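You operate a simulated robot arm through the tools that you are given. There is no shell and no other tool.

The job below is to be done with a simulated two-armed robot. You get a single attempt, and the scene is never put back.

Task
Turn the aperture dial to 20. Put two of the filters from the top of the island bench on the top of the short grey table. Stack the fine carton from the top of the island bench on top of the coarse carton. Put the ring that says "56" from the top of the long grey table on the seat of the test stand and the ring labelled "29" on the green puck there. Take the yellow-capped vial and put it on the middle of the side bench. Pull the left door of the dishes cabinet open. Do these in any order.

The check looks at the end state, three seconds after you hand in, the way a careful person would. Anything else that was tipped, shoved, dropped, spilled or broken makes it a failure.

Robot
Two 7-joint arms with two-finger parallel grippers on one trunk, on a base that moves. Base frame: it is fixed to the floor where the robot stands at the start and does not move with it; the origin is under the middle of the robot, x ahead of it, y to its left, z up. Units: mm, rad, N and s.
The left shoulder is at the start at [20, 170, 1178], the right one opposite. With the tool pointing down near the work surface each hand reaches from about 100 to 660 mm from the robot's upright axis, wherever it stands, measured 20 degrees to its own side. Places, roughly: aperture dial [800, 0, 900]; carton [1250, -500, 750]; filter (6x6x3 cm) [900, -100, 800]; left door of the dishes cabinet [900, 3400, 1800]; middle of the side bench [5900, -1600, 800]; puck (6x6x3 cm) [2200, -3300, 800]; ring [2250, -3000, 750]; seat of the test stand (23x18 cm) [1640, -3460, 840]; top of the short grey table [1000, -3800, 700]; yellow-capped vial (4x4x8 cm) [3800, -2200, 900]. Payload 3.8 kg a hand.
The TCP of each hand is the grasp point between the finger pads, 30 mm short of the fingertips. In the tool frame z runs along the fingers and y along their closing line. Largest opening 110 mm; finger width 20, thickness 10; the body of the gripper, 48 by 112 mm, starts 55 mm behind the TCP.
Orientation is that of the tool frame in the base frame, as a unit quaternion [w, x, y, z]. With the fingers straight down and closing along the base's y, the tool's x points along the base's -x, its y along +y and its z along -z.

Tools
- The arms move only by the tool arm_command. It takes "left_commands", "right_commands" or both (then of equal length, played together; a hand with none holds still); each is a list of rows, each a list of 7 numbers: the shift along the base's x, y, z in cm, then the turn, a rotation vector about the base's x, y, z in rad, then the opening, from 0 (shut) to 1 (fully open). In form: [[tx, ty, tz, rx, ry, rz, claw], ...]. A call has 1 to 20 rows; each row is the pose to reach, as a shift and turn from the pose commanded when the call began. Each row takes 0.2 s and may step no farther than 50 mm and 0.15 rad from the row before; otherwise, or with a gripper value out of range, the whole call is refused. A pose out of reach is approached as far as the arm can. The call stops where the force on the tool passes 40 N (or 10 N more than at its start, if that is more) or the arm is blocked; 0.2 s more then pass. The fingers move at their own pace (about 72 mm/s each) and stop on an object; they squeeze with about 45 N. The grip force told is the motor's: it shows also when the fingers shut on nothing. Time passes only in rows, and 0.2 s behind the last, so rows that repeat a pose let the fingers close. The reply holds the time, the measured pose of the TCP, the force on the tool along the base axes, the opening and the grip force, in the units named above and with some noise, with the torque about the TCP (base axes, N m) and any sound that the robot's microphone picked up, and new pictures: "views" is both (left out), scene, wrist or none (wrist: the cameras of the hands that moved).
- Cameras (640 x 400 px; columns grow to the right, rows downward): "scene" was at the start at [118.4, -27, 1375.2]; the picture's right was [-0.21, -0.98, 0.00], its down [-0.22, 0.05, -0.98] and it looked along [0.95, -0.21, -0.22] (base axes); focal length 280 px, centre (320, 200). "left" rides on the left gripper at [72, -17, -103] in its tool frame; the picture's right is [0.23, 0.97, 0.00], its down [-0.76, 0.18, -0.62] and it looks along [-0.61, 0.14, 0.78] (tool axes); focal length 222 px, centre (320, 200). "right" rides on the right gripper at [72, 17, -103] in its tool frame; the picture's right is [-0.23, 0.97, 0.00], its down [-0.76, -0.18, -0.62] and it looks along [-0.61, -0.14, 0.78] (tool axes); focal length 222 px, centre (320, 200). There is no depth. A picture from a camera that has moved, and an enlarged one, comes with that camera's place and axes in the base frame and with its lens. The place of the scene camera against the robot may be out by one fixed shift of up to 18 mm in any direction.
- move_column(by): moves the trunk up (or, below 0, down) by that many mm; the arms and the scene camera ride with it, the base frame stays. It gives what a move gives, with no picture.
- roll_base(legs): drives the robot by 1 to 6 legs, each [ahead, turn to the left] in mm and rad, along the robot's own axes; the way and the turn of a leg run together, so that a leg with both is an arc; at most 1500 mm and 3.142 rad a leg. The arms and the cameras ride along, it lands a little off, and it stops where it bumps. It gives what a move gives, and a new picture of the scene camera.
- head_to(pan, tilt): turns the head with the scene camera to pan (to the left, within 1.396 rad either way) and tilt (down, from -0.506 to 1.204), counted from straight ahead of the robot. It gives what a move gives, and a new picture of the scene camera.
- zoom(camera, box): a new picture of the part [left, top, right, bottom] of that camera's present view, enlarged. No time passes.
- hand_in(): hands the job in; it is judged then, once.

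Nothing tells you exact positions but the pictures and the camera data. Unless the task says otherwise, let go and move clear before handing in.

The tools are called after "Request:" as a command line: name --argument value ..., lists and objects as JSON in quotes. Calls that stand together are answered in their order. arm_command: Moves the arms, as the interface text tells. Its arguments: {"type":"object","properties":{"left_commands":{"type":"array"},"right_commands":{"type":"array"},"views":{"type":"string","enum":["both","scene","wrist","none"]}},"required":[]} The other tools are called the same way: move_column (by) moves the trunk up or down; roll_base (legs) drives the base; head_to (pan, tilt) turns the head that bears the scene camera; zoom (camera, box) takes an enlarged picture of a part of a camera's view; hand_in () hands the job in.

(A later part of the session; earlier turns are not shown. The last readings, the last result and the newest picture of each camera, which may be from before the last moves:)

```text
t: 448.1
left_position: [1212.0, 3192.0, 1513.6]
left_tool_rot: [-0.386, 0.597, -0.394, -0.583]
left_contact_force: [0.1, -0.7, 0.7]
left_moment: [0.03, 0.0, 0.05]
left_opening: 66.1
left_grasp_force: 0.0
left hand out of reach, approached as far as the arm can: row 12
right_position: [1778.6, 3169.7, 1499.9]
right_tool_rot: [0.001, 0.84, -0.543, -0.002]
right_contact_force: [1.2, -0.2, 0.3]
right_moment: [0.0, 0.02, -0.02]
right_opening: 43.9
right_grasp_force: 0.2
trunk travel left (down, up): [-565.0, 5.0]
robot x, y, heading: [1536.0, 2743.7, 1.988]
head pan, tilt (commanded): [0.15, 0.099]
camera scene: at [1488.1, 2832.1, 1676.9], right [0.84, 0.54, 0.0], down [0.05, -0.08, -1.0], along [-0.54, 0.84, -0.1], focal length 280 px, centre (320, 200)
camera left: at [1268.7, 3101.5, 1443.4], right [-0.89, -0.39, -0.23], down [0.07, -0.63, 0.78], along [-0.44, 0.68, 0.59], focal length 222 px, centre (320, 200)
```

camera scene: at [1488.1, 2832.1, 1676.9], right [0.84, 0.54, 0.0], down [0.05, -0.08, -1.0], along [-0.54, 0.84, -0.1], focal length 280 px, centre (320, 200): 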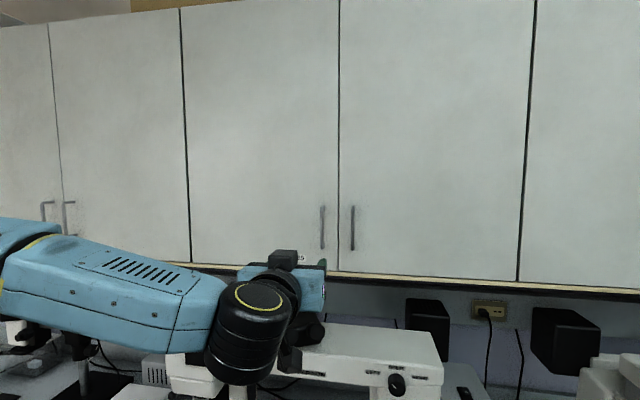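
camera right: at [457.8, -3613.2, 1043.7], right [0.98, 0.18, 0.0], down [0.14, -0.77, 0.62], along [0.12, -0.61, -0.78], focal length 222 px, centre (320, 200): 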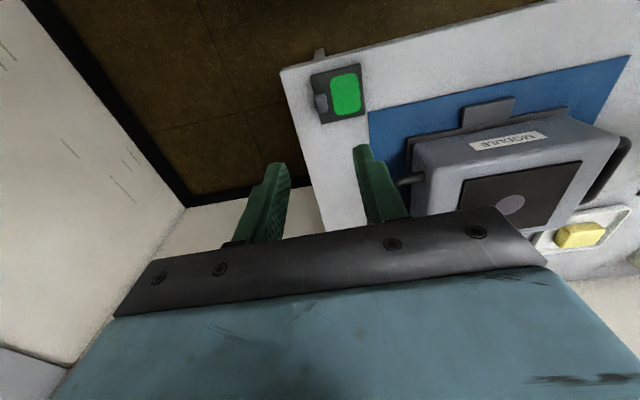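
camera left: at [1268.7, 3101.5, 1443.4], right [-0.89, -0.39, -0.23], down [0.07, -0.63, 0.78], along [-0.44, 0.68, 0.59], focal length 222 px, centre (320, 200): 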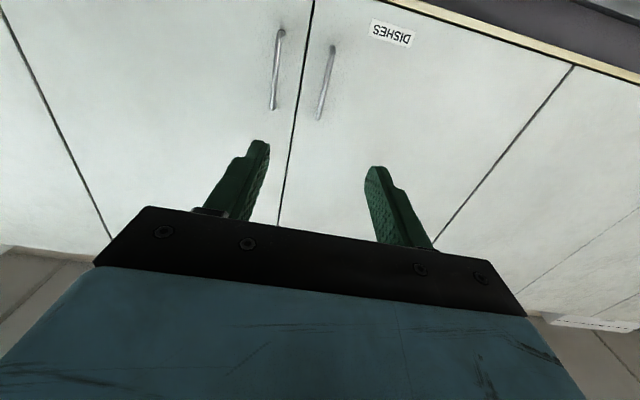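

The left hand now points forward, level with the dishes-cabinet handle (about 300 mm ahead, 9 mm left). Driving 190 mm closer.

Request:
roll_base --legs '[[190, 0]]'

Request:
arm_command --left_commands '[[0, 0, 0, 0, 0, 0, 0.6]]' --views "both"

Request:
zoom --camera "left" --box '[220, 20, 460, 220]'

```text
t: 449.7
left_position: [1128.8, 3364.8, 1511.4]
left_tool_rot: [-0.384, 0.599, -0.393, -0.583]
left_contact_force: [-0.6, -0.4, 0.2]
left_moment: [0.0, -0.01, -0.01]
left_opening: 66.1
left_grasp_force: 0.1
right_position: [1696.8, 3343.8, 1500.4]
right_tool_rot: [0.0, 0.841, -0.541, -0.002]
right_contact_force: [-1.3, -0.3, -0.2]
right_moment: [0.01, 0.0, -0.03]
right_opening: 44.2
right_grasp_force: 0.0
trunk travel left (down, up): [-565.0, 5.0]
robot x, y, heading: [1456.5, 2913.3, 1.998]
head pan, tilt (commanded): [0.15, 0.099]
camera scene: at [1406.6, 3005.4, 1676.7], right [0.84, 0.54, 0.0], down [0.05, -0.08, -1.0], along [-0.54, 0.84, -0.1], focal length 280 px, centre (320, 200)
```

scene: 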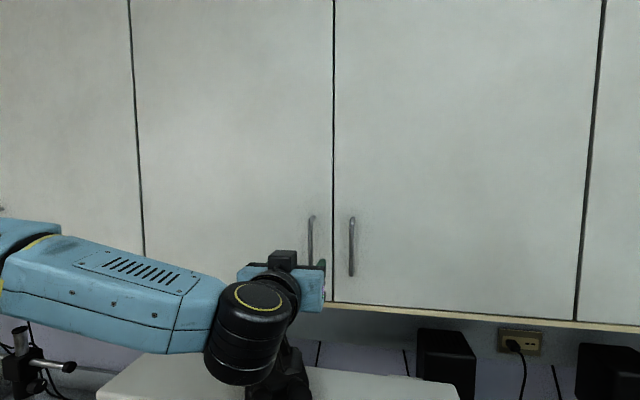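

```text
t: 450.1
left_position: [1128.0, 3363.4, 1512.1]
left_tool_rot: [-0.384, 0.598, -0.392, -0.584]
left_contact_force: [0.3, 0.6, -0.4]
left_moment: [-0.02, -0.04, -0.01]
left_opening: 66.0
left_grasp_force: 0.1
right_position: [1696.0, 3342.0, 1500.3]
right_tool_rot: [-0.001, 0.841, -0.542, -0.002]
right_contact_force: [0.3, -0.3, -1.0]
right_moment: [0.01, 0.01, 0.03]
right_opening: 43.7
right_grasp_force: 0.2
trunk travel left (down, up): [-565.0, 5.0]
robot x, y, heading: [1457.5, 2914.6, 1.996]
head pan, tilt (commanded): [0.15, 0.099]
camera scene: at [1407.0, 3003.9, 1676.8], right [0.84, 0.54, 0.0], down [0.05, -0.08, -1.0], along [-0.54, 0.84, -0.1], focal length 280 px, centre (320, 200)
camera left: at [1187.0, 3272.7, 1442.7], right [-0.89, -0.39, -0.23], down [0.08, -0.63, 0.78], along [-0.45, 0.67, 0.59], focal length 222 px, centre (320, 200)
```

scene: 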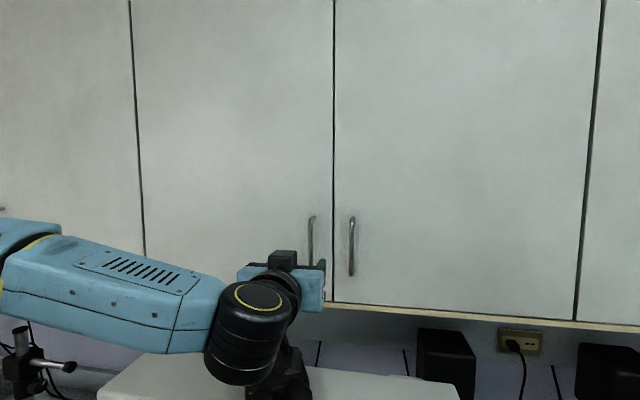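
left: 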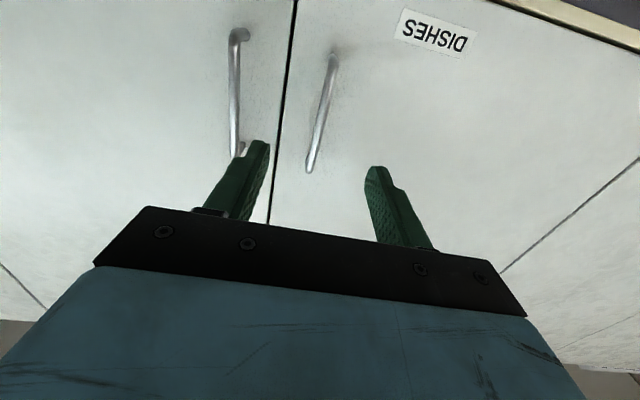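

```text
2.00 times, centred on (340, 120) of left
camera zoom: at [1187.0, 3272.7, 1442.7], right [-0.89, -0.39, -0.23], down [0.08, -0.63, 0.78], along [-0.45, 0.67, 0.59], focal length 444 px, centre (280, 360)
```

zoom: 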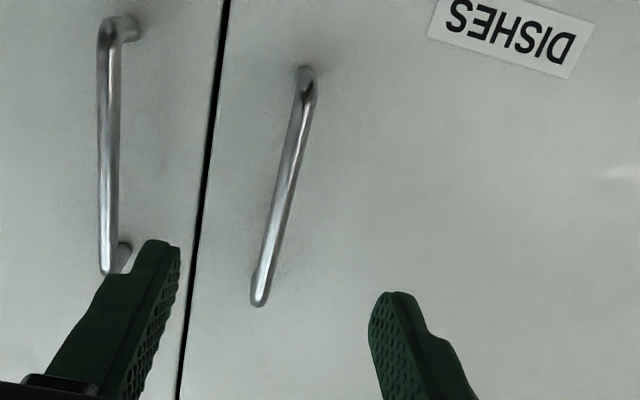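

The handle is straight ahead. Advancing the hand 60 mm and re-checking the distance.

Request:
arm_command --left_commands '[[-1.4, 2.6, 0.5, 0, 0, 0, 0.5], [-2.8, 5.3, 1, 0, 0, 0, 0.45], [-2.8, 5.3, 1, 0, 0, 0, 0.45]]' --views "both"

Request:
zoom --camera "left" --box '[220, 20, 460, 220]'

Request:
zoom --camera "scene" --box '[220, 190, 380, 310]'

```text
t: 450.9
left_position: [1098.9, 3417.3, 1519.9]
left_tool_rot: [-0.384, 0.599, -0.394, -0.582]
left_contact_force: [0.5, 0.3, -0.1]
left_moment: [-0.03, 0.01, 0.02]
left_opening: 49.5
left_grasp_force: 0.1
right_position: [1696.3, 3343.1, 1501.2]
right_tool_rot: [0.0, 0.841, -0.541, -0.001]
right_contact_force: [0.2, 0.4, -1.0]
right_moment: [0.02, -0.03, 0.01]
right_opening: 44.2
right_grasp_force: 0.0
trunk travel left (down, up): [-565.0, 5.0]
robot x, y, heading: [1457.6, 2919.6, 1.998]
head pan, tilt (commanded): [0.15, 0.099]
camera scene: at [1406.1, 3005.5, 1676.7], right [0.84, 0.54, 0.0], down [0.05, -0.08, -1.0], along [-0.54, 0.84, -0.1], focal length 280 px, centre (320, 200)
camera left: at [1157.7, 3326.2, 1451.1], right [-0.89, -0.39, -0.23], down [0.08, -0.62, 0.78], along [-0.45, 0.68, 0.59], focal length 222 px, centre (320, 200)
```

scene: 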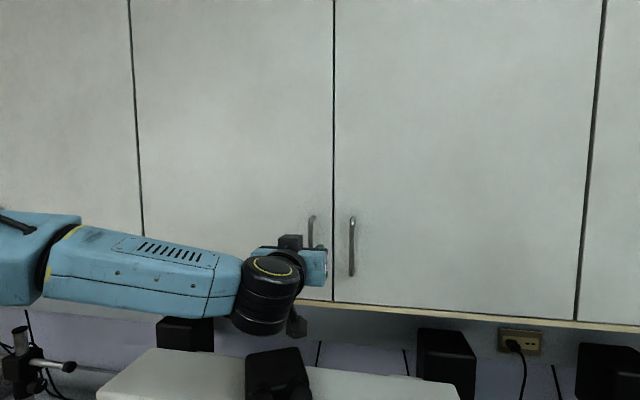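
left: 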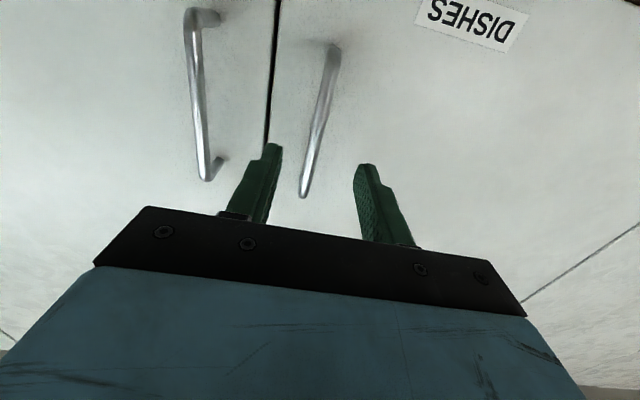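

```text
2.00 times, centred on (340, 120) of left
camera zoom: at [1157.7, 3326.2, 1451.1], right [-0.89, -0.39, -0.23], down [0.08, -0.62, 0.78], along [-0.45, 0.68, 0.59], focal length 444 px, centre (280, 360)
```

zoom: 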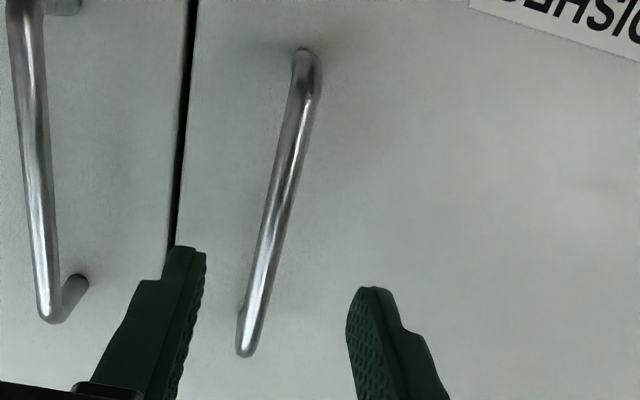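

```text
3.33 times, centred on (300, 250) of scene
camera zoom: at [1406.1, 3005.5, 1676.7], right [0.84, 0.54, 0.0], down [0.05, -0.08, -1.0], along [-0.54, 0.84, -0.1], focal length 935 px, centre (387, 33)
```

zoom: 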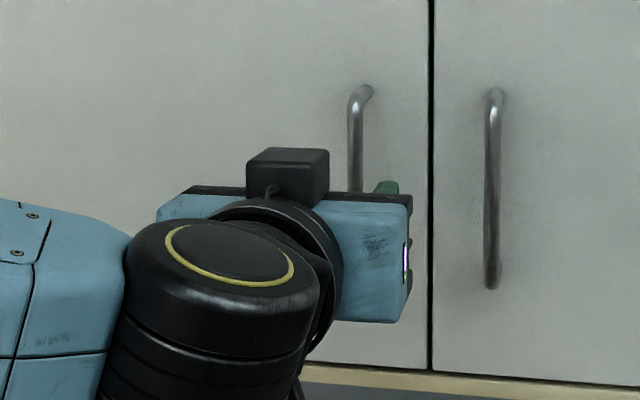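

Triangulating three views: the handle bar is 48 mm ahead, 6 mm to the right, centred about 8 mm lower. Advancing 36 mm with the correction, then closing.

Request:
arm_command --left_commands '[[-0.3, 1.3, -0.3, 0, 0, 0, 0.45], [-0.6, 2.5, -0.5, 0, 0, 0, 0.45], [-0.86, 3.55, -0.5, 0, 0, 0, 0.45], [-0.86, 3.55, -0.5, 0, 0, 0, 0.45]]' --views "wrist"

Request:
zoom --camera "left" --box '[220, 60, 420, 240]'

```text
t: 451.9
left_position: [1091.5, 3452.6, 1515.6]
left_tool_rot: [-0.383, 0.599, -0.393, -0.583]
left_contact_force: [0.1, -0.5, 0.2]
left_moment: [-0.02, 0.01, 0.0]
left_opening: 49.7
left_grasp_force: 0.1
right_position: [1695.7, 3344.4, 1500.4]
right_tool_rot: [-0.001, 0.841, -0.541, -0.002]
right_contact_force: [-0.1, -0.5, -0.8]
right_moment: [0.04, 0.0, -0.02]
right_opening: 44.1
right_grasp_force: 0.1
trunk travel left (down, up): [-565.0, 5.0]
robot x, y, heading: [1460.4, 2914.8, 1.995]
head pan, tilt (commanded): [0.15, 0.099]
camera left: at [1149.8, 3362.7, 1446.6], right [-0.89, -0.39, -0.23], down [0.08, -0.62, 0.78], along [-0.45, 0.68, 0.59], focal length 222 px, centre (320, 200)
```

left: 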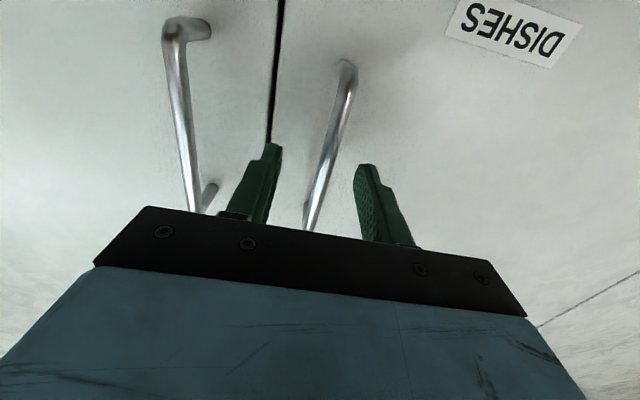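

```text
2.22 times, centred on (320, 150) of left
camera zoom: at [1149.8, 3362.7, 1446.6], right [-0.89, -0.39, -0.23], down [0.08, -0.62, 0.78], along [-0.45, 0.68, 0.59], focal length 494 px, centre (320, 311)
```

zoom: 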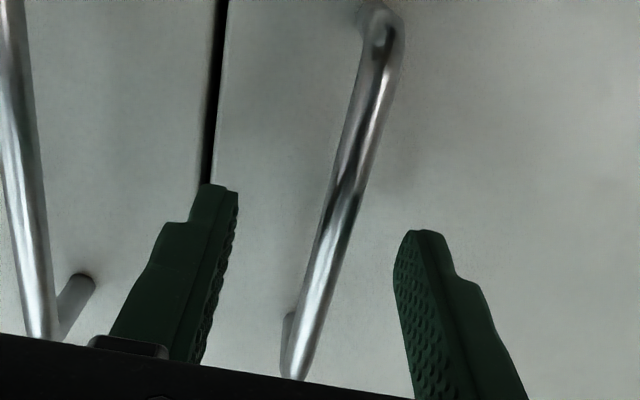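

The bar is between the fingers. Closing on it.

Request:
arm_command --left_commands '[[0, 0, 0, 0, 0, 0, 0.3], [0, 0, 0, 0, 0, 0, 0.1], [0, 0, 0, 0, 0, 0, 0], [0, 0, 0, 0, 0, 0, 0]]' --views "wrist"

```text
t: 452.9
left_position: [1089.4, 3452.7, 1516.6]
left_tool_rot: [-0.383, 0.6, -0.392, -0.583]
left_contact_force: [-5.3, -2.4, -0.9]
left_moment: [-0.08, 0.15, 0.18]
left_opening: 9.5
left_grasp_force: 45.3
right_position: [1693.0, 3343.4, 1502.1]
right_tool_rot: [-0.001, 0.841, -0.541, 0.0]
right_contact_force: [0.3, -0.5, 0.3]
right_moment: [-0.02, -0.02, 0.0]
right_opening: 44.4
right_grasp_force: 0.1
trunk travel left (down, up): [-565.0, 5.0]
robot x, y, heading: [1457.3, 2916.9, 1.99]
head pan, tilt (commanded): [0.15, 0.099]
camera left: at [1147.5, 3362.1, 1446.6], right [-0.89, -0.39, -0.23], down [0.08, -0.62, 0.78], along [-0.45, 0.67, 0.59], focal length 222 px, centre (320, 200)
```

left: 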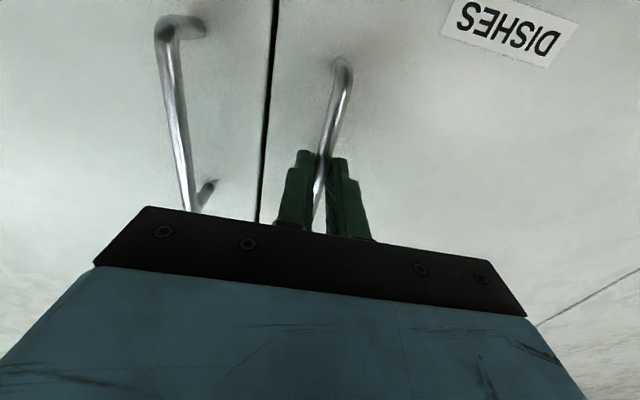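

Gripped (9.5 mm bar). Now pulling along the door's arc about its left hinge, starting with a small test pull.

Request:
arm_command --left_commands '[[0.42, -1.6, 0, 0, 0, -0.04, 0], [0.84, -3.24, 0, 0, 0, -0.08, 0], [1.15, -4.9, 0, 0, 0, -0.12, 0], [1.43, -6.54, 0, 0, 0, -0.16, 0]]' --views "both"

```text
t: 453.9
left_position: [1103.7, 3376.8, 1525.0]
left_tool_rot: [-0.42, 0.581, -0.434, -0.545]
left_contact_force: [-19.4, -3.1, -7.1]
left_moment: [-0.57, 0.74, 0.2]
left_opening: 9.7
left_grasp_force: 44.7
left hand out of reach, approached as far as the arm can: row 2, 3, 4
right_position: [1684.9, 3339.1, 1503.4]
right_tool_rot: [-0.005, 0.841, -0.541, 0.001]
right_contact_force: [-0.6, -0.4, 0.8]
right_moment: [0.03, -0.08, 0.02]
right_opening: 44.2
right_grasp_force: 0.0
trunk travel left (down, up): [-565.0, 5.0]
robot x, y, heading: [1456.3, 2917.7, 1.996]
head pan, tilt (commanded): [0.15, 0.099]
camera scene: at [1394.1, 3001.0, 1676.6], right [0.84, 0.54, 0.01], down [0.06, -0.08, -0.99], along [-0.54, 0.84, -0.1], focal length 280 px, centre (320, 200)
camera left: at [1150.6, 3278.0, 1458.5], right [-0.93, -0.27, -0.24], down [-0.03, -0.61, 0.79], along [-0.36, 0.74, 0.56], focal length 222 px, centre (320, 200)
```

scene: 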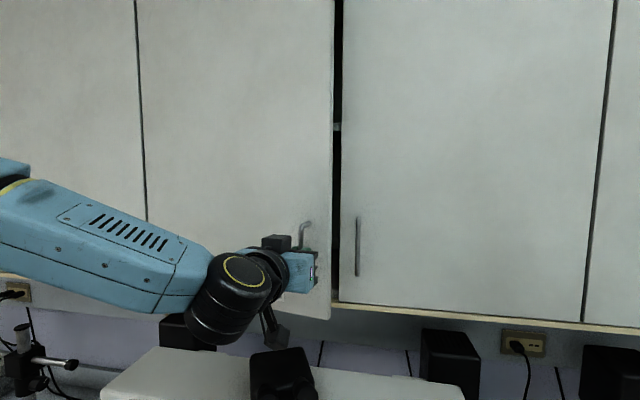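
left: 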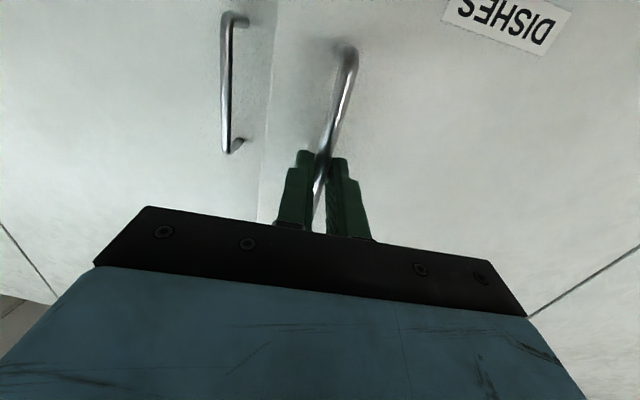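

The door has swung ~10° and moves easily; the arm is at its folding limit, so I'll continue pulling by backing the base along a matching arc (hand keeps the handle).

Request:
roll_base --legs '[[-35.8, 0.0266], [-32.3, 0.0351]]'

```text
t: 454.9
left_position: [1107.4, 3332.8, 1524.1]
left_tool_rot: [-0.403, 0.592, -0.42, -0.557]
left_contact_force: [-11.9, -2.6, -8.9]
left_moment: [-0.37, 0.49, 0.32]
left_opening: 9.6
left_grasp_force: 45.7
right_position: [1700.0, 3313.1, 1500.8]
right_tool_rot: [-0.003, 0.848, -0.529, -0.002]
right_contact_force: [1.2, -1.2, 0.1]
right_moment: [0.07, 0.03, 0.02]
right_opening: 43.9
right_grasp_force: 0.1
trunk travel left (down, up): [-565.0, 5.0]
robot x, y, heading: [1475.1, 2883.0, 2.028]
head pan, tilt (commanded): [0.15, 0.099]
stopped in leg 1: the force on the tool passed its limit at 42 N (the readings are from after the stop); the commanded pose is now the measured one
camera scene: at [1417.7, 2965.9, 1676.7], right [0.82, 0.57, 0.0], down [0.06, -0.08, -1.0], along [-0.56, 0.82, -0.1], focal length 280 px, centre (320, 200)
```

scene: 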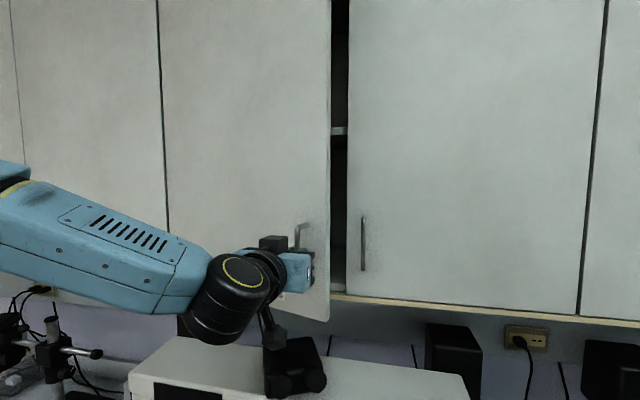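

The door is ~16° open; the pull stopped on a side-force limit. I'll relieve it by shifting the hand 5 mm toward the hinge, then continue in small arcs.

Request:
arm_command --left_commands '[[-0.25, 0, 0, 0, 0, -0.03, 0], [-0.5, 0, 0, 0, 0, -0.06, 0], [-0.5, 0, 0, 0, 0, -0.06, 0]]' --views "none"

```text
t: 455.8
left_position: [1107.0, 3338.7, 1524.7]
left_tool_rot: [-0.406, 0.59, -0.423, -0.555]
left_contact_force: [-14.5, 0.1, -11.1]
left_moment: [-0.39, 0.49, 0.28]
left_opening: 9.8
left_grasp_force: 45.0
left hand out of reach, approached as far as the arm can: row 2, 3
right_position: [1697.0, 3317.9, 1500.2]
right_tool_rot: [-0.001, 0.848, -0.53, 0.001]
right_contact_force: [-0.4, 0.5, -0.8]
right_moment: [-0.04, 0.0, 0.02]
right_opening: 44.0
right_grasp_force: 0.0
trunk travel left (down, up): [-565.0, 5.0]
robot x, y, heading: [1473.8, 2882.3, 2.024]
head pan, tilt (commanded): [0.15, 0.099]
```

I'll re-grip for more travel: open the fingers, back the base 150 mm, then extend the arm to the handle again.

Request:
arm_command --left_commands '[[0, 0, 0, 0, 0, 0, 0.2], [0, 0, 0, 0, 0, 0, 0.45], [0, 0, 0, 0, 0, 0, 0.45], [0, 0, 0, 0, 0, 0, 0.45]]' --views "wrist"

Request:
roll_base --legs '[[-150, 0]]'

Request:
zoom --camera "left" --box '[160, 0, 480, 220]'

```text
t: 456.8
left_position: [1113.5, 3337.7, 1527.0]
left_tool_rot: [-0.407, 0.588, -0.423, -0.557]
left_contact_force: [0.7, 0.0, -0.3]
left_moment: [0.0, -0.03, 0.02]
left_opening: 49.4
left_grasp_force: 0.1
right_position: [1698.9, 3316.8, 1499.8]
right_tool_rot: [-0.001, 0.848, -0.53, -0.001]
right_contact_force: [-0.4, -0.5, 0.3]
right_moment: [-0.01, 0.0, 0.01]
right_opening: 43.6
right_grasp_force: 0.1
trunk travel left (down, up): [-565.0, 5.0]
robot x, y, heading: [1471.4, 2883.0, 2.026]
head pan, tilt (commanded): [0.15, 0.099]
camera left: at [1163.7, 3241.4, 1460.4], right [-0.92, -0.31, -0.23], down [0.01, -0.61, 0.79], along [-0.39, 0.73, 0.57], focal length 222 px, centre (320, 200)
```

left: 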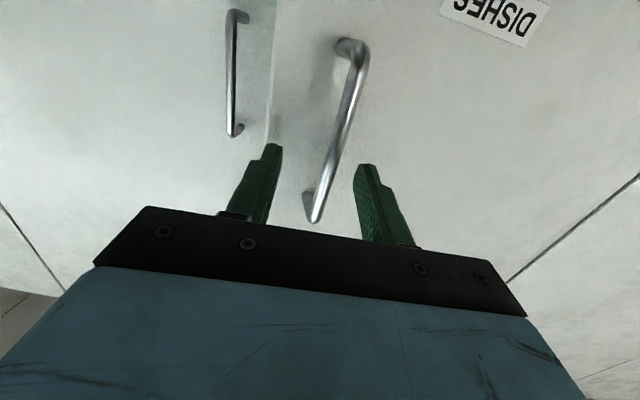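

```text
t: 458.1
left_position: [1181.3, 3202.8, 1526.2]
left_tool_rot: [-0.408, 0.588, -0.424, -0.555]
left_contact_force: [0.2, -0.1, -0.5]
left_moment: [0.0, -0.01, 0.02]
left_opening: 49.3
left_grasp_force: 0.1
right_position: [1767.8, 3178.3, 1499.5]
right_tool_rot: [-0.001, 0.847, -0.532, -0.001]
right_contact_force: [1.0, -0.6, -0.8]
right_moment: [0.01, -0.01, 0.01]
right_opening: 43.9
right_grasp_force: 0.0
trunk travel left (down, up): [-565.0, 5.0]
robot x, y, heading: [1538.9, 2743.9, 2.021]
head pan, tilt (commanded): [0.15, 0.099]
camera scene: at [1485.2, 2834.2, 1676.5], right [0.83, 0.56, 0.0], down [0.06, -0.08, -0.99], along [-0.56, 0.82, -0.1], focal length 280 px, centre (320, 200)
```

scene: 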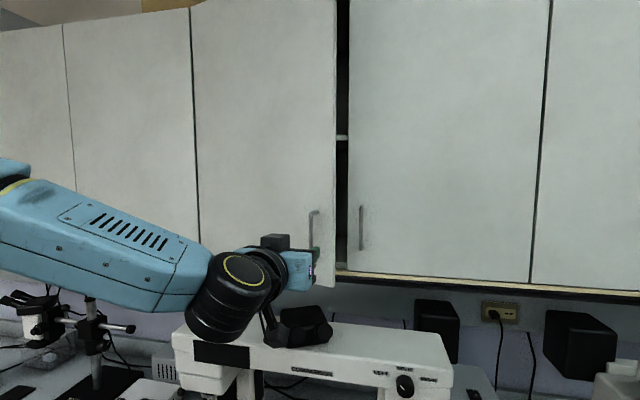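

```text
1.82 times, centred on (320, 110) of left
camera zoom: at [1230.7, 3105.9, 1459.6], right [-0.92, -0.31, -0.23], down [0.0, -0.61, 0.79], along [-0.39, 0.73, 0.57], focal length 404 px, centre (320, 364)
```

zoom: 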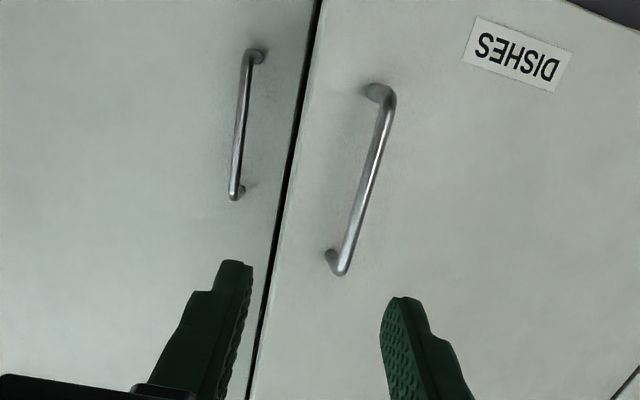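

The door stays ajar. Extending the hand back to the handle bar with slightly more clockwise yaw.

Request:
arm_command --left_commands '[[-2.76, -0.89, 0, 0, 0, -0.03, 0.5], [-3.93, 2.73, 0, 0, 0, -0.05, 0.5], [-5.1, 6.35, 0, 0, 0, -0.08, 0.5], [-6.26, 9.97, -0.3, 0, 0, -0.1, 0.5], [-6.26, 9.97, -0.3, 0, 0, -0.1, 0.5]]' --views "both"

Request:
zoom --camera "left" --box '[200, 20, 440, 230]'

```text
t: 459.3
left_position: [1117.8, 3300.4, 1523.2]
left_tool_rot: [-0.436, 0.565, -0.453, -0.534]
left_contact_force: [-0.3, -0.1, 0.4]
left_moment: [-0.01, -0.05, -0.01]
left_opening: 54.8
left_grasp_force: 0.1
left hand out of reach, approached as far as the arm can: row 1, 2
right_position: [1768.2, 3176.7, 1499.6]
right_tool_rot: [-0.002, 0.848, -0.531, -0.001]
right_contact_force: [-0.6, -0.2, 0.5]
right_moment: [-0.02, 0.01, -0.01]
right_opening: 44.1
right_grasp_force: 0.1
trunk travel left (down, up): [-565.0, 5.0]
robot x, y, heading: [1543.1, 2746.2, 2.026]
head pan, tilt (commanded): [0.15, 0.099]
camera scene: at [1485.8, 2831.9, 1676.7], right [0.83, 0.56, 0.0], down [0.06, -0.08, -1.0], along [-0.56, 0.82, -0.1], focal length 280 px, centre (320, 200)
camera left: at [1158.3, 3200.4, 1456.1], right [-0.95, -0.21, -0.24], down [-0.06, -0.61, 0.79], along [-0.31, 0.76, 0.57], focal length 222 px, centre (320, 200)
```

scene: 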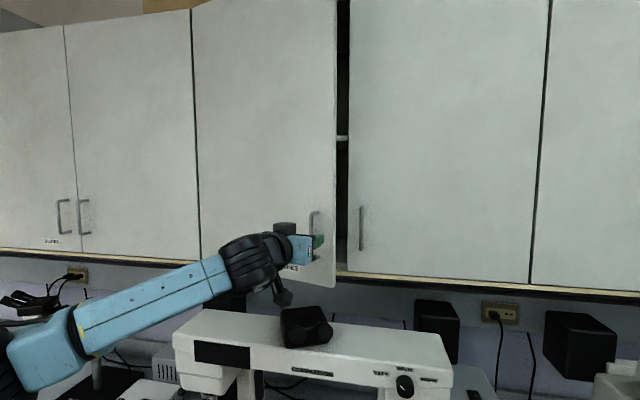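
left: 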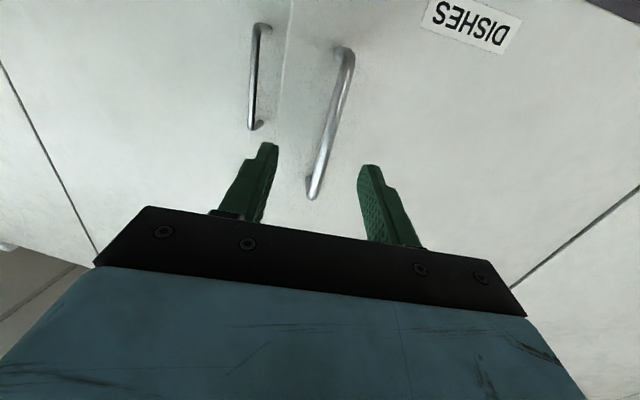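

```text
1.90 times, centred on (320, 125) of left
camera zoom: at [1158.3, 3200.4, 1456.1], right [-0.95, -0.21, -0.24], down [-0.06, -0.61, 0.79], along [-0.31, 0.76, 0.57], focal length 423 px, centre (320, 343)
```

zoom: 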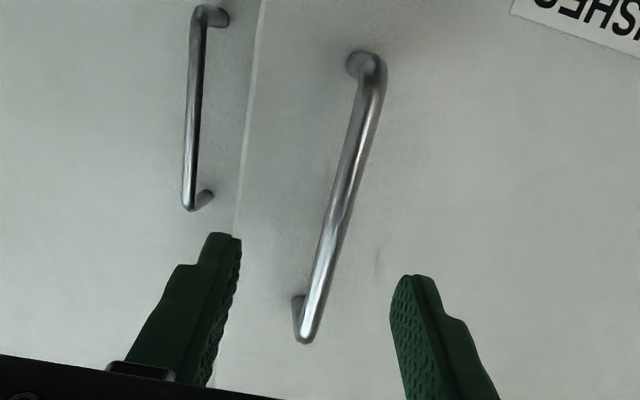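

The bar is ~50 mm ahead, centred. Moving in 40 mm and closing.

Request:
arm_command --left_commands '[[-0.6, 1.9, 0, 0, 0, 0, 0.5], [-1.2, 3.85, 0, 0, 0, 0, 0.5], [-1.2, 3.85, 0, 0, 0, 0, 0.3], [-1.2, 3.85, 0, 0, 0, 0, 0], [-1.2, 3.85, 0, 0, 0, 0, 0]]' --views "wrist"

```text
t: 460.5
left_position: [1104.5, 3340.7, 1523.9]
left_tool_rot: [-0.436, 0.565, -0.453, -0.535]
left_contact_force: [-3.1, 0.9, 1.1]
left_moment: [-0.2, 0.45, -0.01]
left_opening: 10.0
left_grasp_force: 44.9
right_position: [1767.5, 3177.8, 1500.3]
right_tool_rot: [-0.001, 0.847, -0.531, 0.0]
right_contact_force: [0.3, -0.1, 0.9]
right_moment: [0.02, -0.03, -0.01]
right_opening: 44.1
right_grasp_force: 0.1
trunk travel left (down, up): [-565.0, 5.0]
robot x, y, heading: [1542.3, 2741.5, 2.021]
head pan, tilt (commanded): [0.15, 0.099]
camera left: at [1145.5, 3239.5, 1457.3], right [-0.95, -0.22, -0.23], down [-0.06, -0.61, 0.79], along [-0.31, 0.76, 0.57], focal length 222 px, centre (320, 200)
```

left: 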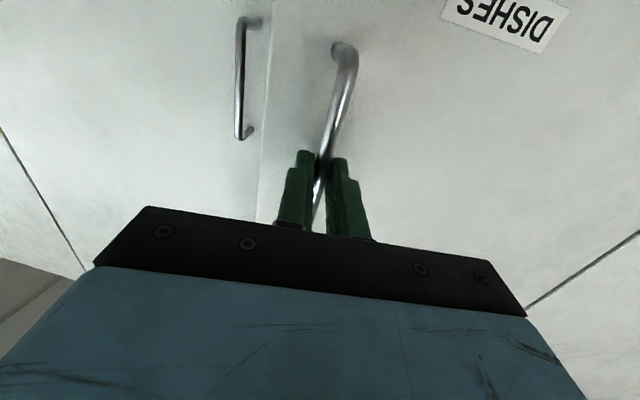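

Gripped again with room to pull. Following the arc with the arm.

Request:
arm_command --left_commands '[[0.0, -1.67, 0, 0, 0, -0.03, 0], [-0.05, -3.33, 0, 0, 0, -0.06, 0], [-0.2, -5.0, 0, 0, 0, -0.1, 0], [-0.37, -6.65, 0, 0, 0, -0.13, 0], [-0.63, -8.3, 0, 0, 0, -0.16, 0], [-0.95, -9.93, 0, 0, 0, -0.19, 0]]' --views "both"

```text
t: 461.9
left_position: [1094.3, 3240.0, 1523.5]
left_tool_rot: [-0.484, 0.52, -0.504, -0.491]
left_contact_force: [-8.8, 1.0, 0.5]
left_moment: [0.19, 0.58, 0.27]
left_opening: 9.4
left_grasp_force: 45.1
right_position: [1765.6, 3176.2, 1500.5]
right_tool_rot: [-0.002, 0.847, -0.532, 0.0]
right_contact_force: [0.2, 0.5, 0.1]
right_moment: [-0.02, -0.01, 0.0]
right_opening: 43.9
right_grasp_force: 0.1
trunk travel left (down, up): [-565.0, 5.0]
robot x, y, heading: [1537.0, 2745.8, 2.024]
head pan, tilt (commanded): [0.15, 0.099]
camera scene: at [1483.3, 2832.1, 1676.6], right [0.83, 0.56, 0.0], down [0.06, -0.08, -0.99], along [-0.56, 0.82, -0.1], focal length 280 px, centre (320, 200)
camera left: at [1114.7, 3133.6, 1457.5], right [-0.97, -0.03, -0.24], down [-0.17, -0.59, 0.79], along [-0.17, 0.81, 0.57], focal length 222 px, centre (320, 200)
```

scene: 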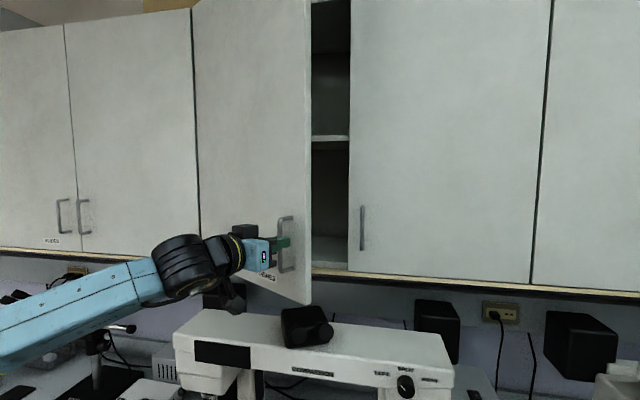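
left: 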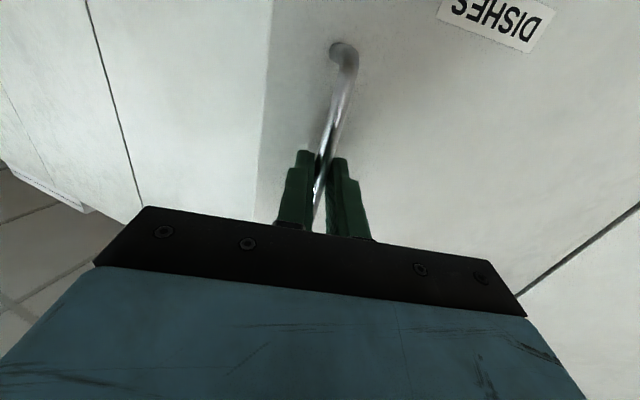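

Working well: the door is at ~30°. Continuing along the arc.

Request:
arm_command --left_commands '[[-0.5, -1.57, 0, 0, 0, -0.03, 0], [-1.07, -3.15, 0, 0, 0, -0.06, 0], [-1.6, -4.7, 0, 0, 0, -0.1, 0], [-2.16, -6.28, 0, 0, 0, -0.13, 0], [-2.83, -7.8, 0, 0, 0, -0.17, 0], [-3.51, -9.3, 0, 0, 0, -0.2, 0]]' --views "scene"

```text
t: 463.3
left_position: [1059.9, 3147.9, 1522.9]
left_tool_rot: [0.53, -0.467, 0.552, 0.443]
left_contact_force: [-8.8, 4.5, 9.1]
left_moment: [-0.5, 0.52, 0.32]
left_opening: 9.7
left_grasp_force: 44.6
right_position: [1766.6, 3176.7, 1500.5]
right_tool_rot: [-0.001, 0.847, -0.531, 0.0]
right_contact_force: [0.1, 0.0, 0.6]
right_moment: [0.01, 0.04, 0.0]
right_opening: 44.1
right_grasp_force: 0.0
trunk travel left (down, up): [-565.0, 5.0]
robot x, y, heading: [1541.1, 2745.0, 2.021]
head pan, tilt (commanded): [0.15, 0.099]
camera scene: at [1483.6, 2832.7, 1676.7], right [0.83, 0.56, 0.0], down [0.06, -0.08, -0.99], along [-0.56, 0.82, -0.1], focal length 280 px, centre (320, 200)
```

scene: 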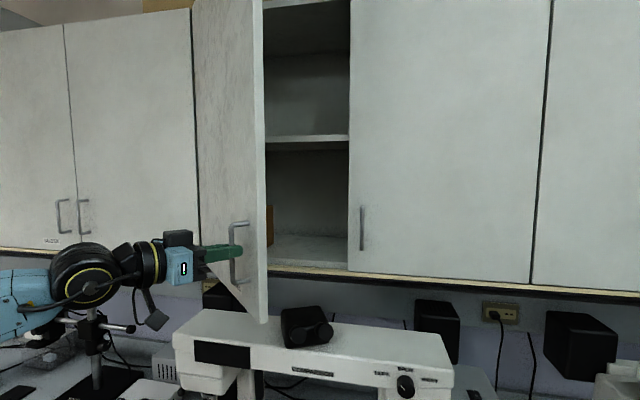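

Door at ~43°. Continuing further.

Request:
arm_command --left_commands '[[-0.82, -1.42, 0, 0, 0, -0.03, 0], [-1.68, -2.85, 0, 0, 0, -0.06, 0], [-2.56, -4.25, 0, 0, 0, -0.1, 0], [-3.48, -5.62, 0, 0, 0, -0.13, 0], [-4.48, -6.95, 0, 0, 0, -0.17, 0], [-5.5, -8.24, 0, 0, 0, -0.2, 0]]' --views "scene"

```text
t: 463.9
left_position: [1060.3, 3149.6, 1525.7]
left_tool_rot: [0.536, -0.462, 0.551, 0.442]
left_contact_force: [-22.1, 8.4, -5.2]
left_moment: [-0.62, 0.62, 0.23]
left_opening: 9.6
left_grasp_force: 45.0
left hand out of reach, approached as far as the arm can: row 1, 2
right_position: [1766.6, 3179.3, 1499.3]
right_tool_rot: [0.0, 0.848, -0.53, 0.001]
right_contact_force: [0.7, -0.5, 0.5]
right_moment: [-0.02, 0.04, 0.01]
right_opening: 44.1
right_grasp_force: 0.1
trunk travel left (down, up): [-565.0, 5.0]
robot x, y, heading: [1537.1, 2743.9, 2.02]
head pan, tilt (commanded): [0.15, 0.099]
stopped in row 2 (left hand): the force on the tool passed its limit at 43 N (the readings are from after the stop); the commanded pose is now the measured one
camera scene: at [1483.3, 2834.8, 1676.4], right [0.83, 0.56, 0.0], down [0.06, -0.08, -0.99], along [-0.56, 0.82, -0.1], focal length 280 px, centre (320, 200)
```

scene: 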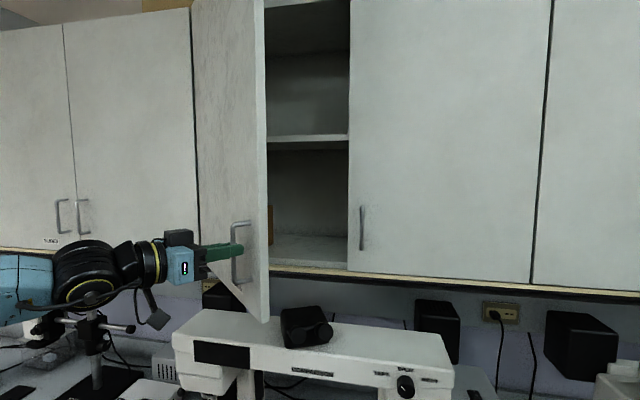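

The arm is at its near limit again. The remaining motion is mostly sideways, so I'll re-seat the grip to relieve the strain and then turn the base left in small matching arcs.

Request:
arm_command --left_commands '[[0, 0, 0, 0, 0, 0, 0.2], [0, 0, 0, 0, 0, 0, 0.2], [0, 0, 0, 0, 0, 0, 0], [0, 0, 0, 0, 0, 0, 0]]' --views "none"

Request:
roll_base --legs '[[-5.6, 0.0349], [-3.5, 0.0371], [-0.8, 0.0389]]'

```text
t: 464.9
left_position: [1060.8, 3149.7, 1530.1]
left_tool_rot: [0.54, -0.457, 0.55, 0.443]
left_contact_force: [-23.3, 10.3, 6.9]
left_moment: [0.41, 0.39, 0.45]
left_opening: 9.6
left_grasp_force: 45.3
right_position: [1763.6, 3179.6, 1500.0]
right_tool_rot: [-0.001, 0.848, -0.531, 0.002]
right_contact_force: [0.3, 0.1, 0.4]
right_moment: [0.01, 0.01, 0.02]
right_opening: 44.1
right_grasp_force: 0.2
trunk travel left (down, up): [-565.0, 5.0]
robot x, y, heading: [1540.8, 2741.1, 2.02]
head pan, tilt (commanded): [0.15, 0.099]
```

```text
t: 466.4
left_position: [1028.2, 3087.3, 1528.7]
left_tool_rot: [0.515, -0.486, 0.526, 0.471]
left_contact_force: [-18.3, 12.6, 12.0]
left_moment: [0.6, 0.29, 0.3]
left_opening: 9.5
left_grasp_force: 44.7
right_position: [1721.6, 3194.3, 1499.5]
right_tool_rot: [0.0, 0.876, -0.483, 0.0]
right_contact_force: [0.3, -0.1, 0.2]
right_moment: [0.02, 0.0, -0.01]
right_opening: 44.0
right_grasp_force: 0.1
trunk travel left (down, up): [-565.0, 5.0]
robot x, y, heading: [1543.9, 2737.6, 2.133]
head pan, tilt (commanded): [0.15, 0.099]
camera scene: at [1476.8, 2819.6, 1676.4], right [0.76, 0.65, 0.0], down [0.07, -0.08, -0.99], along [-0.65, 0.75, -0.1], focal length 280 px, centre (320, 200)
```

scene: 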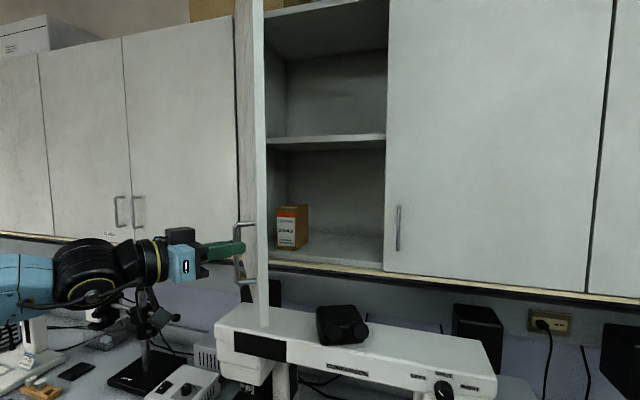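

Door at ~55°. One more set of small arcs.

Request:
roll_base --legs '[[5.9, 0.0431], [4.3, 0.0424], [6.9, 0.0429]]'

```text
t: 468.0
left_position: [981.0, 3029.3, 1528.7]
left_tool_rot: [-0.484, 0.518, -0.494, -0.504]
left_contact_force: [9.3, -8.5, -18.7]
left_moment: [0.11, 0.27, -0.2]
left_opening: 9.6
left_grasp_force: 45.2
right_position: [1655.3, 3223.8, 1500.0]
right_tool_rot: [-0.001, 0.905, -0.426, -0.002]
right_contact_force: [0.2, -0.1, -0.1]
right_moment: [0.03, -0.02, 0.0]
right_opening: 44.1
right_grasp_force: 0.1
trunk travel left (down, up): [-565.0, 5.0]
robot x, y, heading: [1531.6, 2747.8, 2.261]
head pan, tilt (commanded): [0.15, 0.099]
camera scene: at [1460.5, 2819.8, 1676.6], right [0.67, 0.74, 0.0], down [0.07, -0.07, -1.0], along [-0.74, 0.67, -0.1], focal length 280 px, centre (320, 200)
```

scene: 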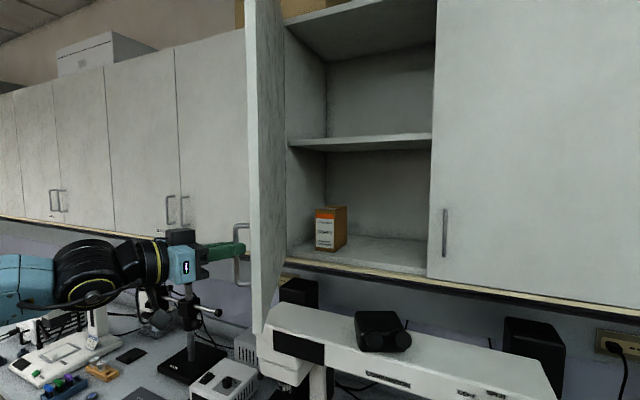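

Door is at ~63°. I'll zoom to check clearance between the hand and the boom-stand below it.

Request:
zoom --camera "scene" --box '[0, 200, 300, 400]'

Request:
zoom --camera "left" --box '[0, 0, 640, 400]'

```text
2.00 times, centred on (150, 300) of scene
camera zoom: at [1460.5, 2819.8, 1676.6], right [0.67, 0.74, 0.0], down [0.07, -0.07, -1.0], along [-0.74, 0.67, -0.1], focal length 561 px, centre (660, 0)
```

zoom: 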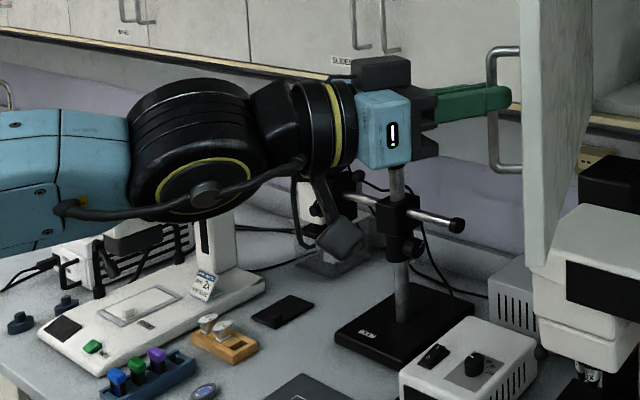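

```text
1.00 times, centred on (320, 200) of left (not enlarged: the box is as wide or as high as the picture)
camera zoom: at [1004.4, 2924.9, 1460.3], right [-0.97, -0.05, -0.23], down [-0.15, -0.61, 0.78], along [-0.18, 0.79, 0.59], focal length 222 px, centre (320, 200)
```

zoom: 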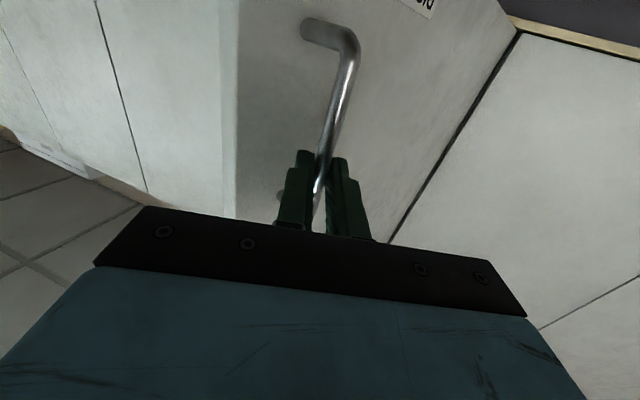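

Nothing touches the stand (it is behind the bench edge). Two more small arcs to open it to ~70°.

Request:
roll_base --legs '[[11.8, 0.0453], [12.2, 0.0442]]'

```text
t: 469.2
left_position: [943.6, 2995.3, 1530.3]
left_tool_rot: [-0.461, 0.54, -0.471, -0.524]
left_contact_force: [7.2, -7.8, -6.4]
left_moment: [0.79, 0.32, -0.21]
left_opening: 9.6
left_grasp_force: 45.0
right_position: [1597.4, 3250.3, 1500.9]
right_tool_rot: [0.002, 0.923, -0.385, -0.001]
right_contact_force: [-0.5, 0.1, 0.1]
right_moment: [0.03, 0.0, 0.0]
right_opening: 43.9
right_grasp_force: 0.0
trunk travel left (down, up): [-565.0, 5.0]
robot x, y, heading: [1518.3, 2768.4, 2.348]
head pan, tilt (commanded): [0.15, 0.099]
camera scene: at [1439.3, 2829.4, 1676.8], right [0.6, 0.8, 0.0], down [0.08, -0.06, -1.0], along [-0.8, 0.6, -0.1], focal length 280 px, centre (320, 200)
```

scene: 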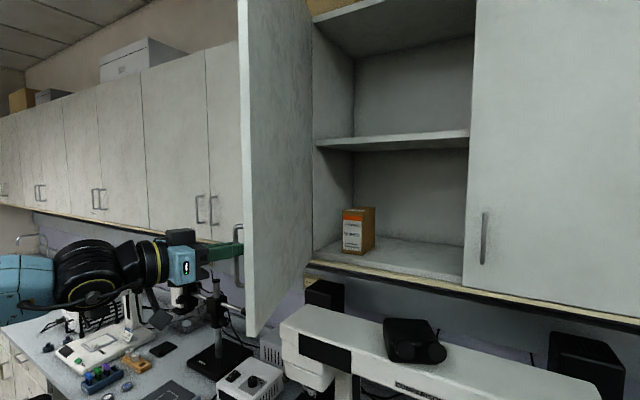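

The door is open ~70°. Releasing: open the fingers slightly and back straight off the bar with a small base arc.

Request:
arm_command --left_commands '[[0, 0, 0, 0, 0, 0, 0.15], [0, 0, 0, 0, 0, 0, 0.22], [0, 0, 0, 0, 0, 0, 0.22]]' --views "wrist"

Request:
roll_base --legs '[[-22, 0.043]]'

Request:
zoom --camera "left" --box '[160, 0, 480, 220]'

```text
t: 470.0
left_position: [941.6, 2999.3, 1529.0]
left_tool_rot: [-0.46, 0.541, -0.47, -0.524]
left_contact_force: [-0.3, -0.2, 0.7]
left_moment: [0.02, -0.06, -0.02]
left_opening: 24.4
left_grasp_force: 0.1
right_position: [1595.2, 3249.4, 1500.1]
right_tool_rot: [-0.001, 0.923, -0.385, -0.001]
right_contact_force: [-1.2, -0.6, -0.1]
right_moment: [0.01, 0.02, -0.01]
right_opening: 44.0
right_grasp_force: 0.0
trunk travel left (down, up): [-565.0, 5.0]
robot x, y, heading: [1516.6, 2770.9, 2.352]
head pan, tilt (commanded): [0.15, 0.099]
camera left: at [974.0, 2895.2, 1459.4], right [-0.96, -0.13, -0.23], down [-0.1, -0.62, 0.78], along [-0.25, 0.77, 0.58], focal length 222 px, centre (320, 200)
```

left: 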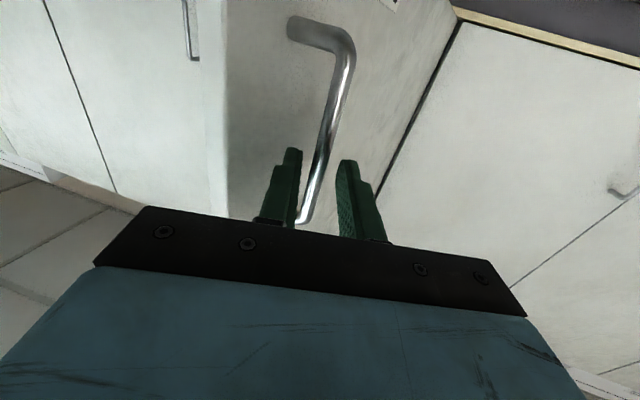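

```text
t: 470.8
left_position: [947.3, 2961.5, 1527.2]
left_tool_rot: [-0.449, 0.552, -0.46, -0.531]
left_contact_force: [-0.7, 0.3, 0.6]
left_moment: [-0.03, -0.03, -0.03]
left_opening: 24.3
left_grasp_force: 0.1
right_position: [1587.3, 3241.8, 1497.7]
right_tool_rot: [0.002, 0.931, -0.366, 0.0]
right_contact_force: [-0.1, 0.6, 0.2]
right_moment: [0.0, 0.0, -0.01]
right_opening: 43.6
right_grasp_force: 0.0
trunk travel left (down, up): [-565.0, 5.0]
robot x, y, heading: [1537.3, 2749.6, 2.396]
head pan, tilt (commanded): [0.15, 0.099]
camera scene: at [1447.1, 2815.5, 1676.3], right [0.56, 0.83, 0.0], down [0.08, -0.06, -0.99], along [-0.82, 0.56, -0.1], focal length 280 px, centre (320, 200)
```

scene: 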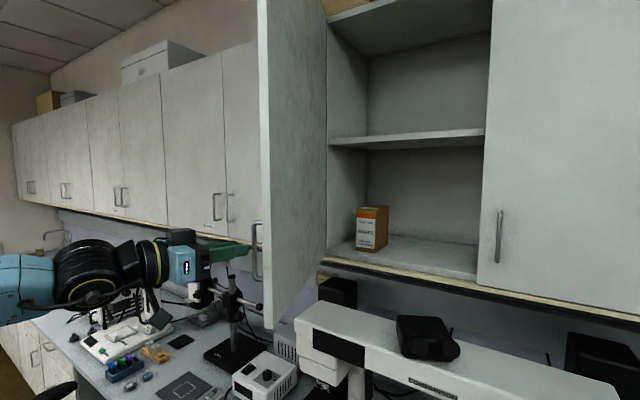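

```text
1.82 times, centred on (320, 110) of left
camera zoom: at [982.7, 2859.8, 1458.2], right [-0.96, -0.18, -0.23], down [-0.08, -0.62, 0.78], along [-0.28, 0.76, 0.58], focal length 404 px, centre (320, 364)
```

zoom: 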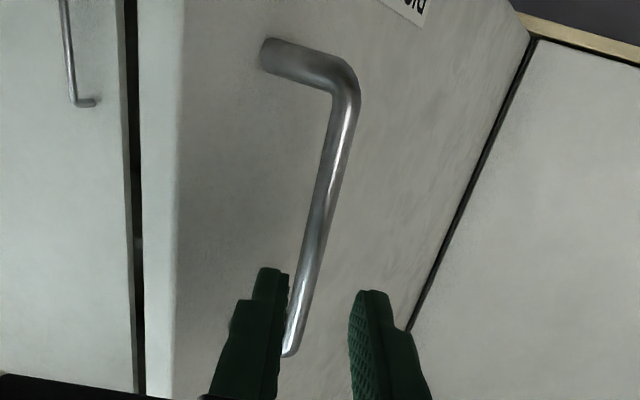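

The bar is clear of the fingertips. Backing the base away.

Request:
roll_base --legs '[[-220, 0]]'

Request:
head_to --pan -0.3 --tilt 0.1

```text
t: 472.5
left_position: [1109.4, 2808.8, 1527.8]
left_tool_rot: [-0.451, 0.55, -0.46, -0.532]
left_contact_force: [0.1, 0.0, -0.1]
left_moment: [0.01, 0.03, 0.0]
left_opening: 24.2
left_grasp_force: 0.0
right_position: [1753.2, 3087.8, 1500.4]
right_tool_rot: [0.0, 0.93, -0.367, -0.001]
right_contact_force: [0.0, -0.4, 0.7]
right_moment: [0.0, 0.0, 0.02]
right_opening: 43.9
right_grasp_force: 0.1
trunk travel left (down, up): [-565.0, 5.0]
robot x, y, heading: [1697.8, 2605.5, 2.387]
head pan, tilt (commanded): [0.15, 0.099]
camera scene: at [1610.9, 2661.7, 1676.6], right [0.57, 0.82, 0.0], down [0.08, -0.06, -0.99], along [-0.82, 0.56, -0.1], focal length 280 px, centre (320, 200)
```

scene: 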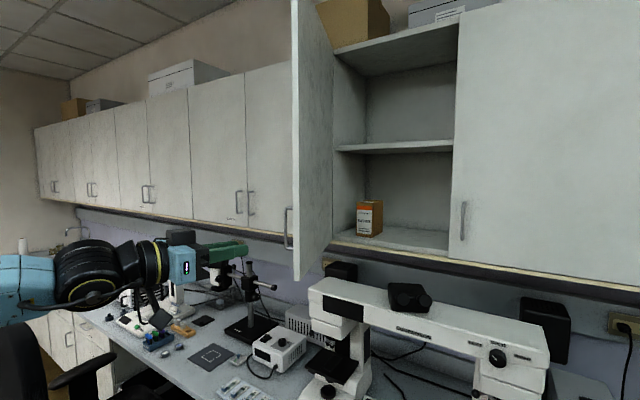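

```text
t: 473.4
left_position: [1109.8, 2809.8, 1528.4]
left_tool_rot: [-0.451, 0.549, -0.46, -0.532]
left_contact_force: [0.4, -0.1, 0.1]
left_moment: [-0.01, 0.01, 0.03]
left_opening: 24.1
left_grasp_force: 0.2
right_position: [1753.2, 3088.6, 1498.3]
right_tool_rot: [0.002, 0.93, -0.367, 0.0]
right_contact_force: [-0.2, -1.0, 0.4]
right_moment: [-0.01, -0.01, 0.01]
right_opening: 44.0
right_grasp_force: 0.0
trunk travel left (down, up): [-565.0, 5.0]
robot x, y, heading: [1695.8, 2604.1, 2.387]
head pan, tilt (commanded): [-0.3, 0.099]
camera scene: at [1641.0, 2689.7, 1676.6], right [0.87, 0.49, 0.0], down [0.05, -0.09, -0.99], along [-0.49, 0.86, -0.1], focal length 280 px, centre (320, 200)
```

scene: 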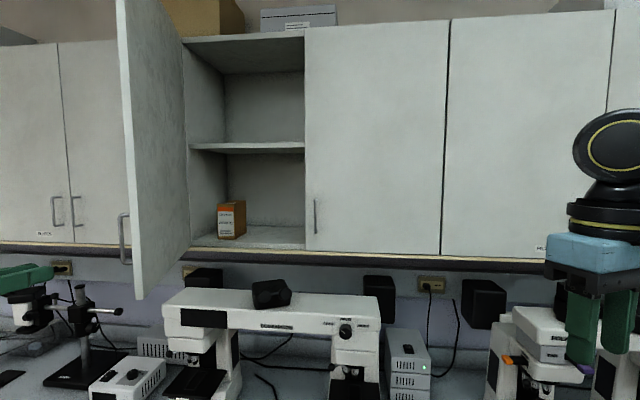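

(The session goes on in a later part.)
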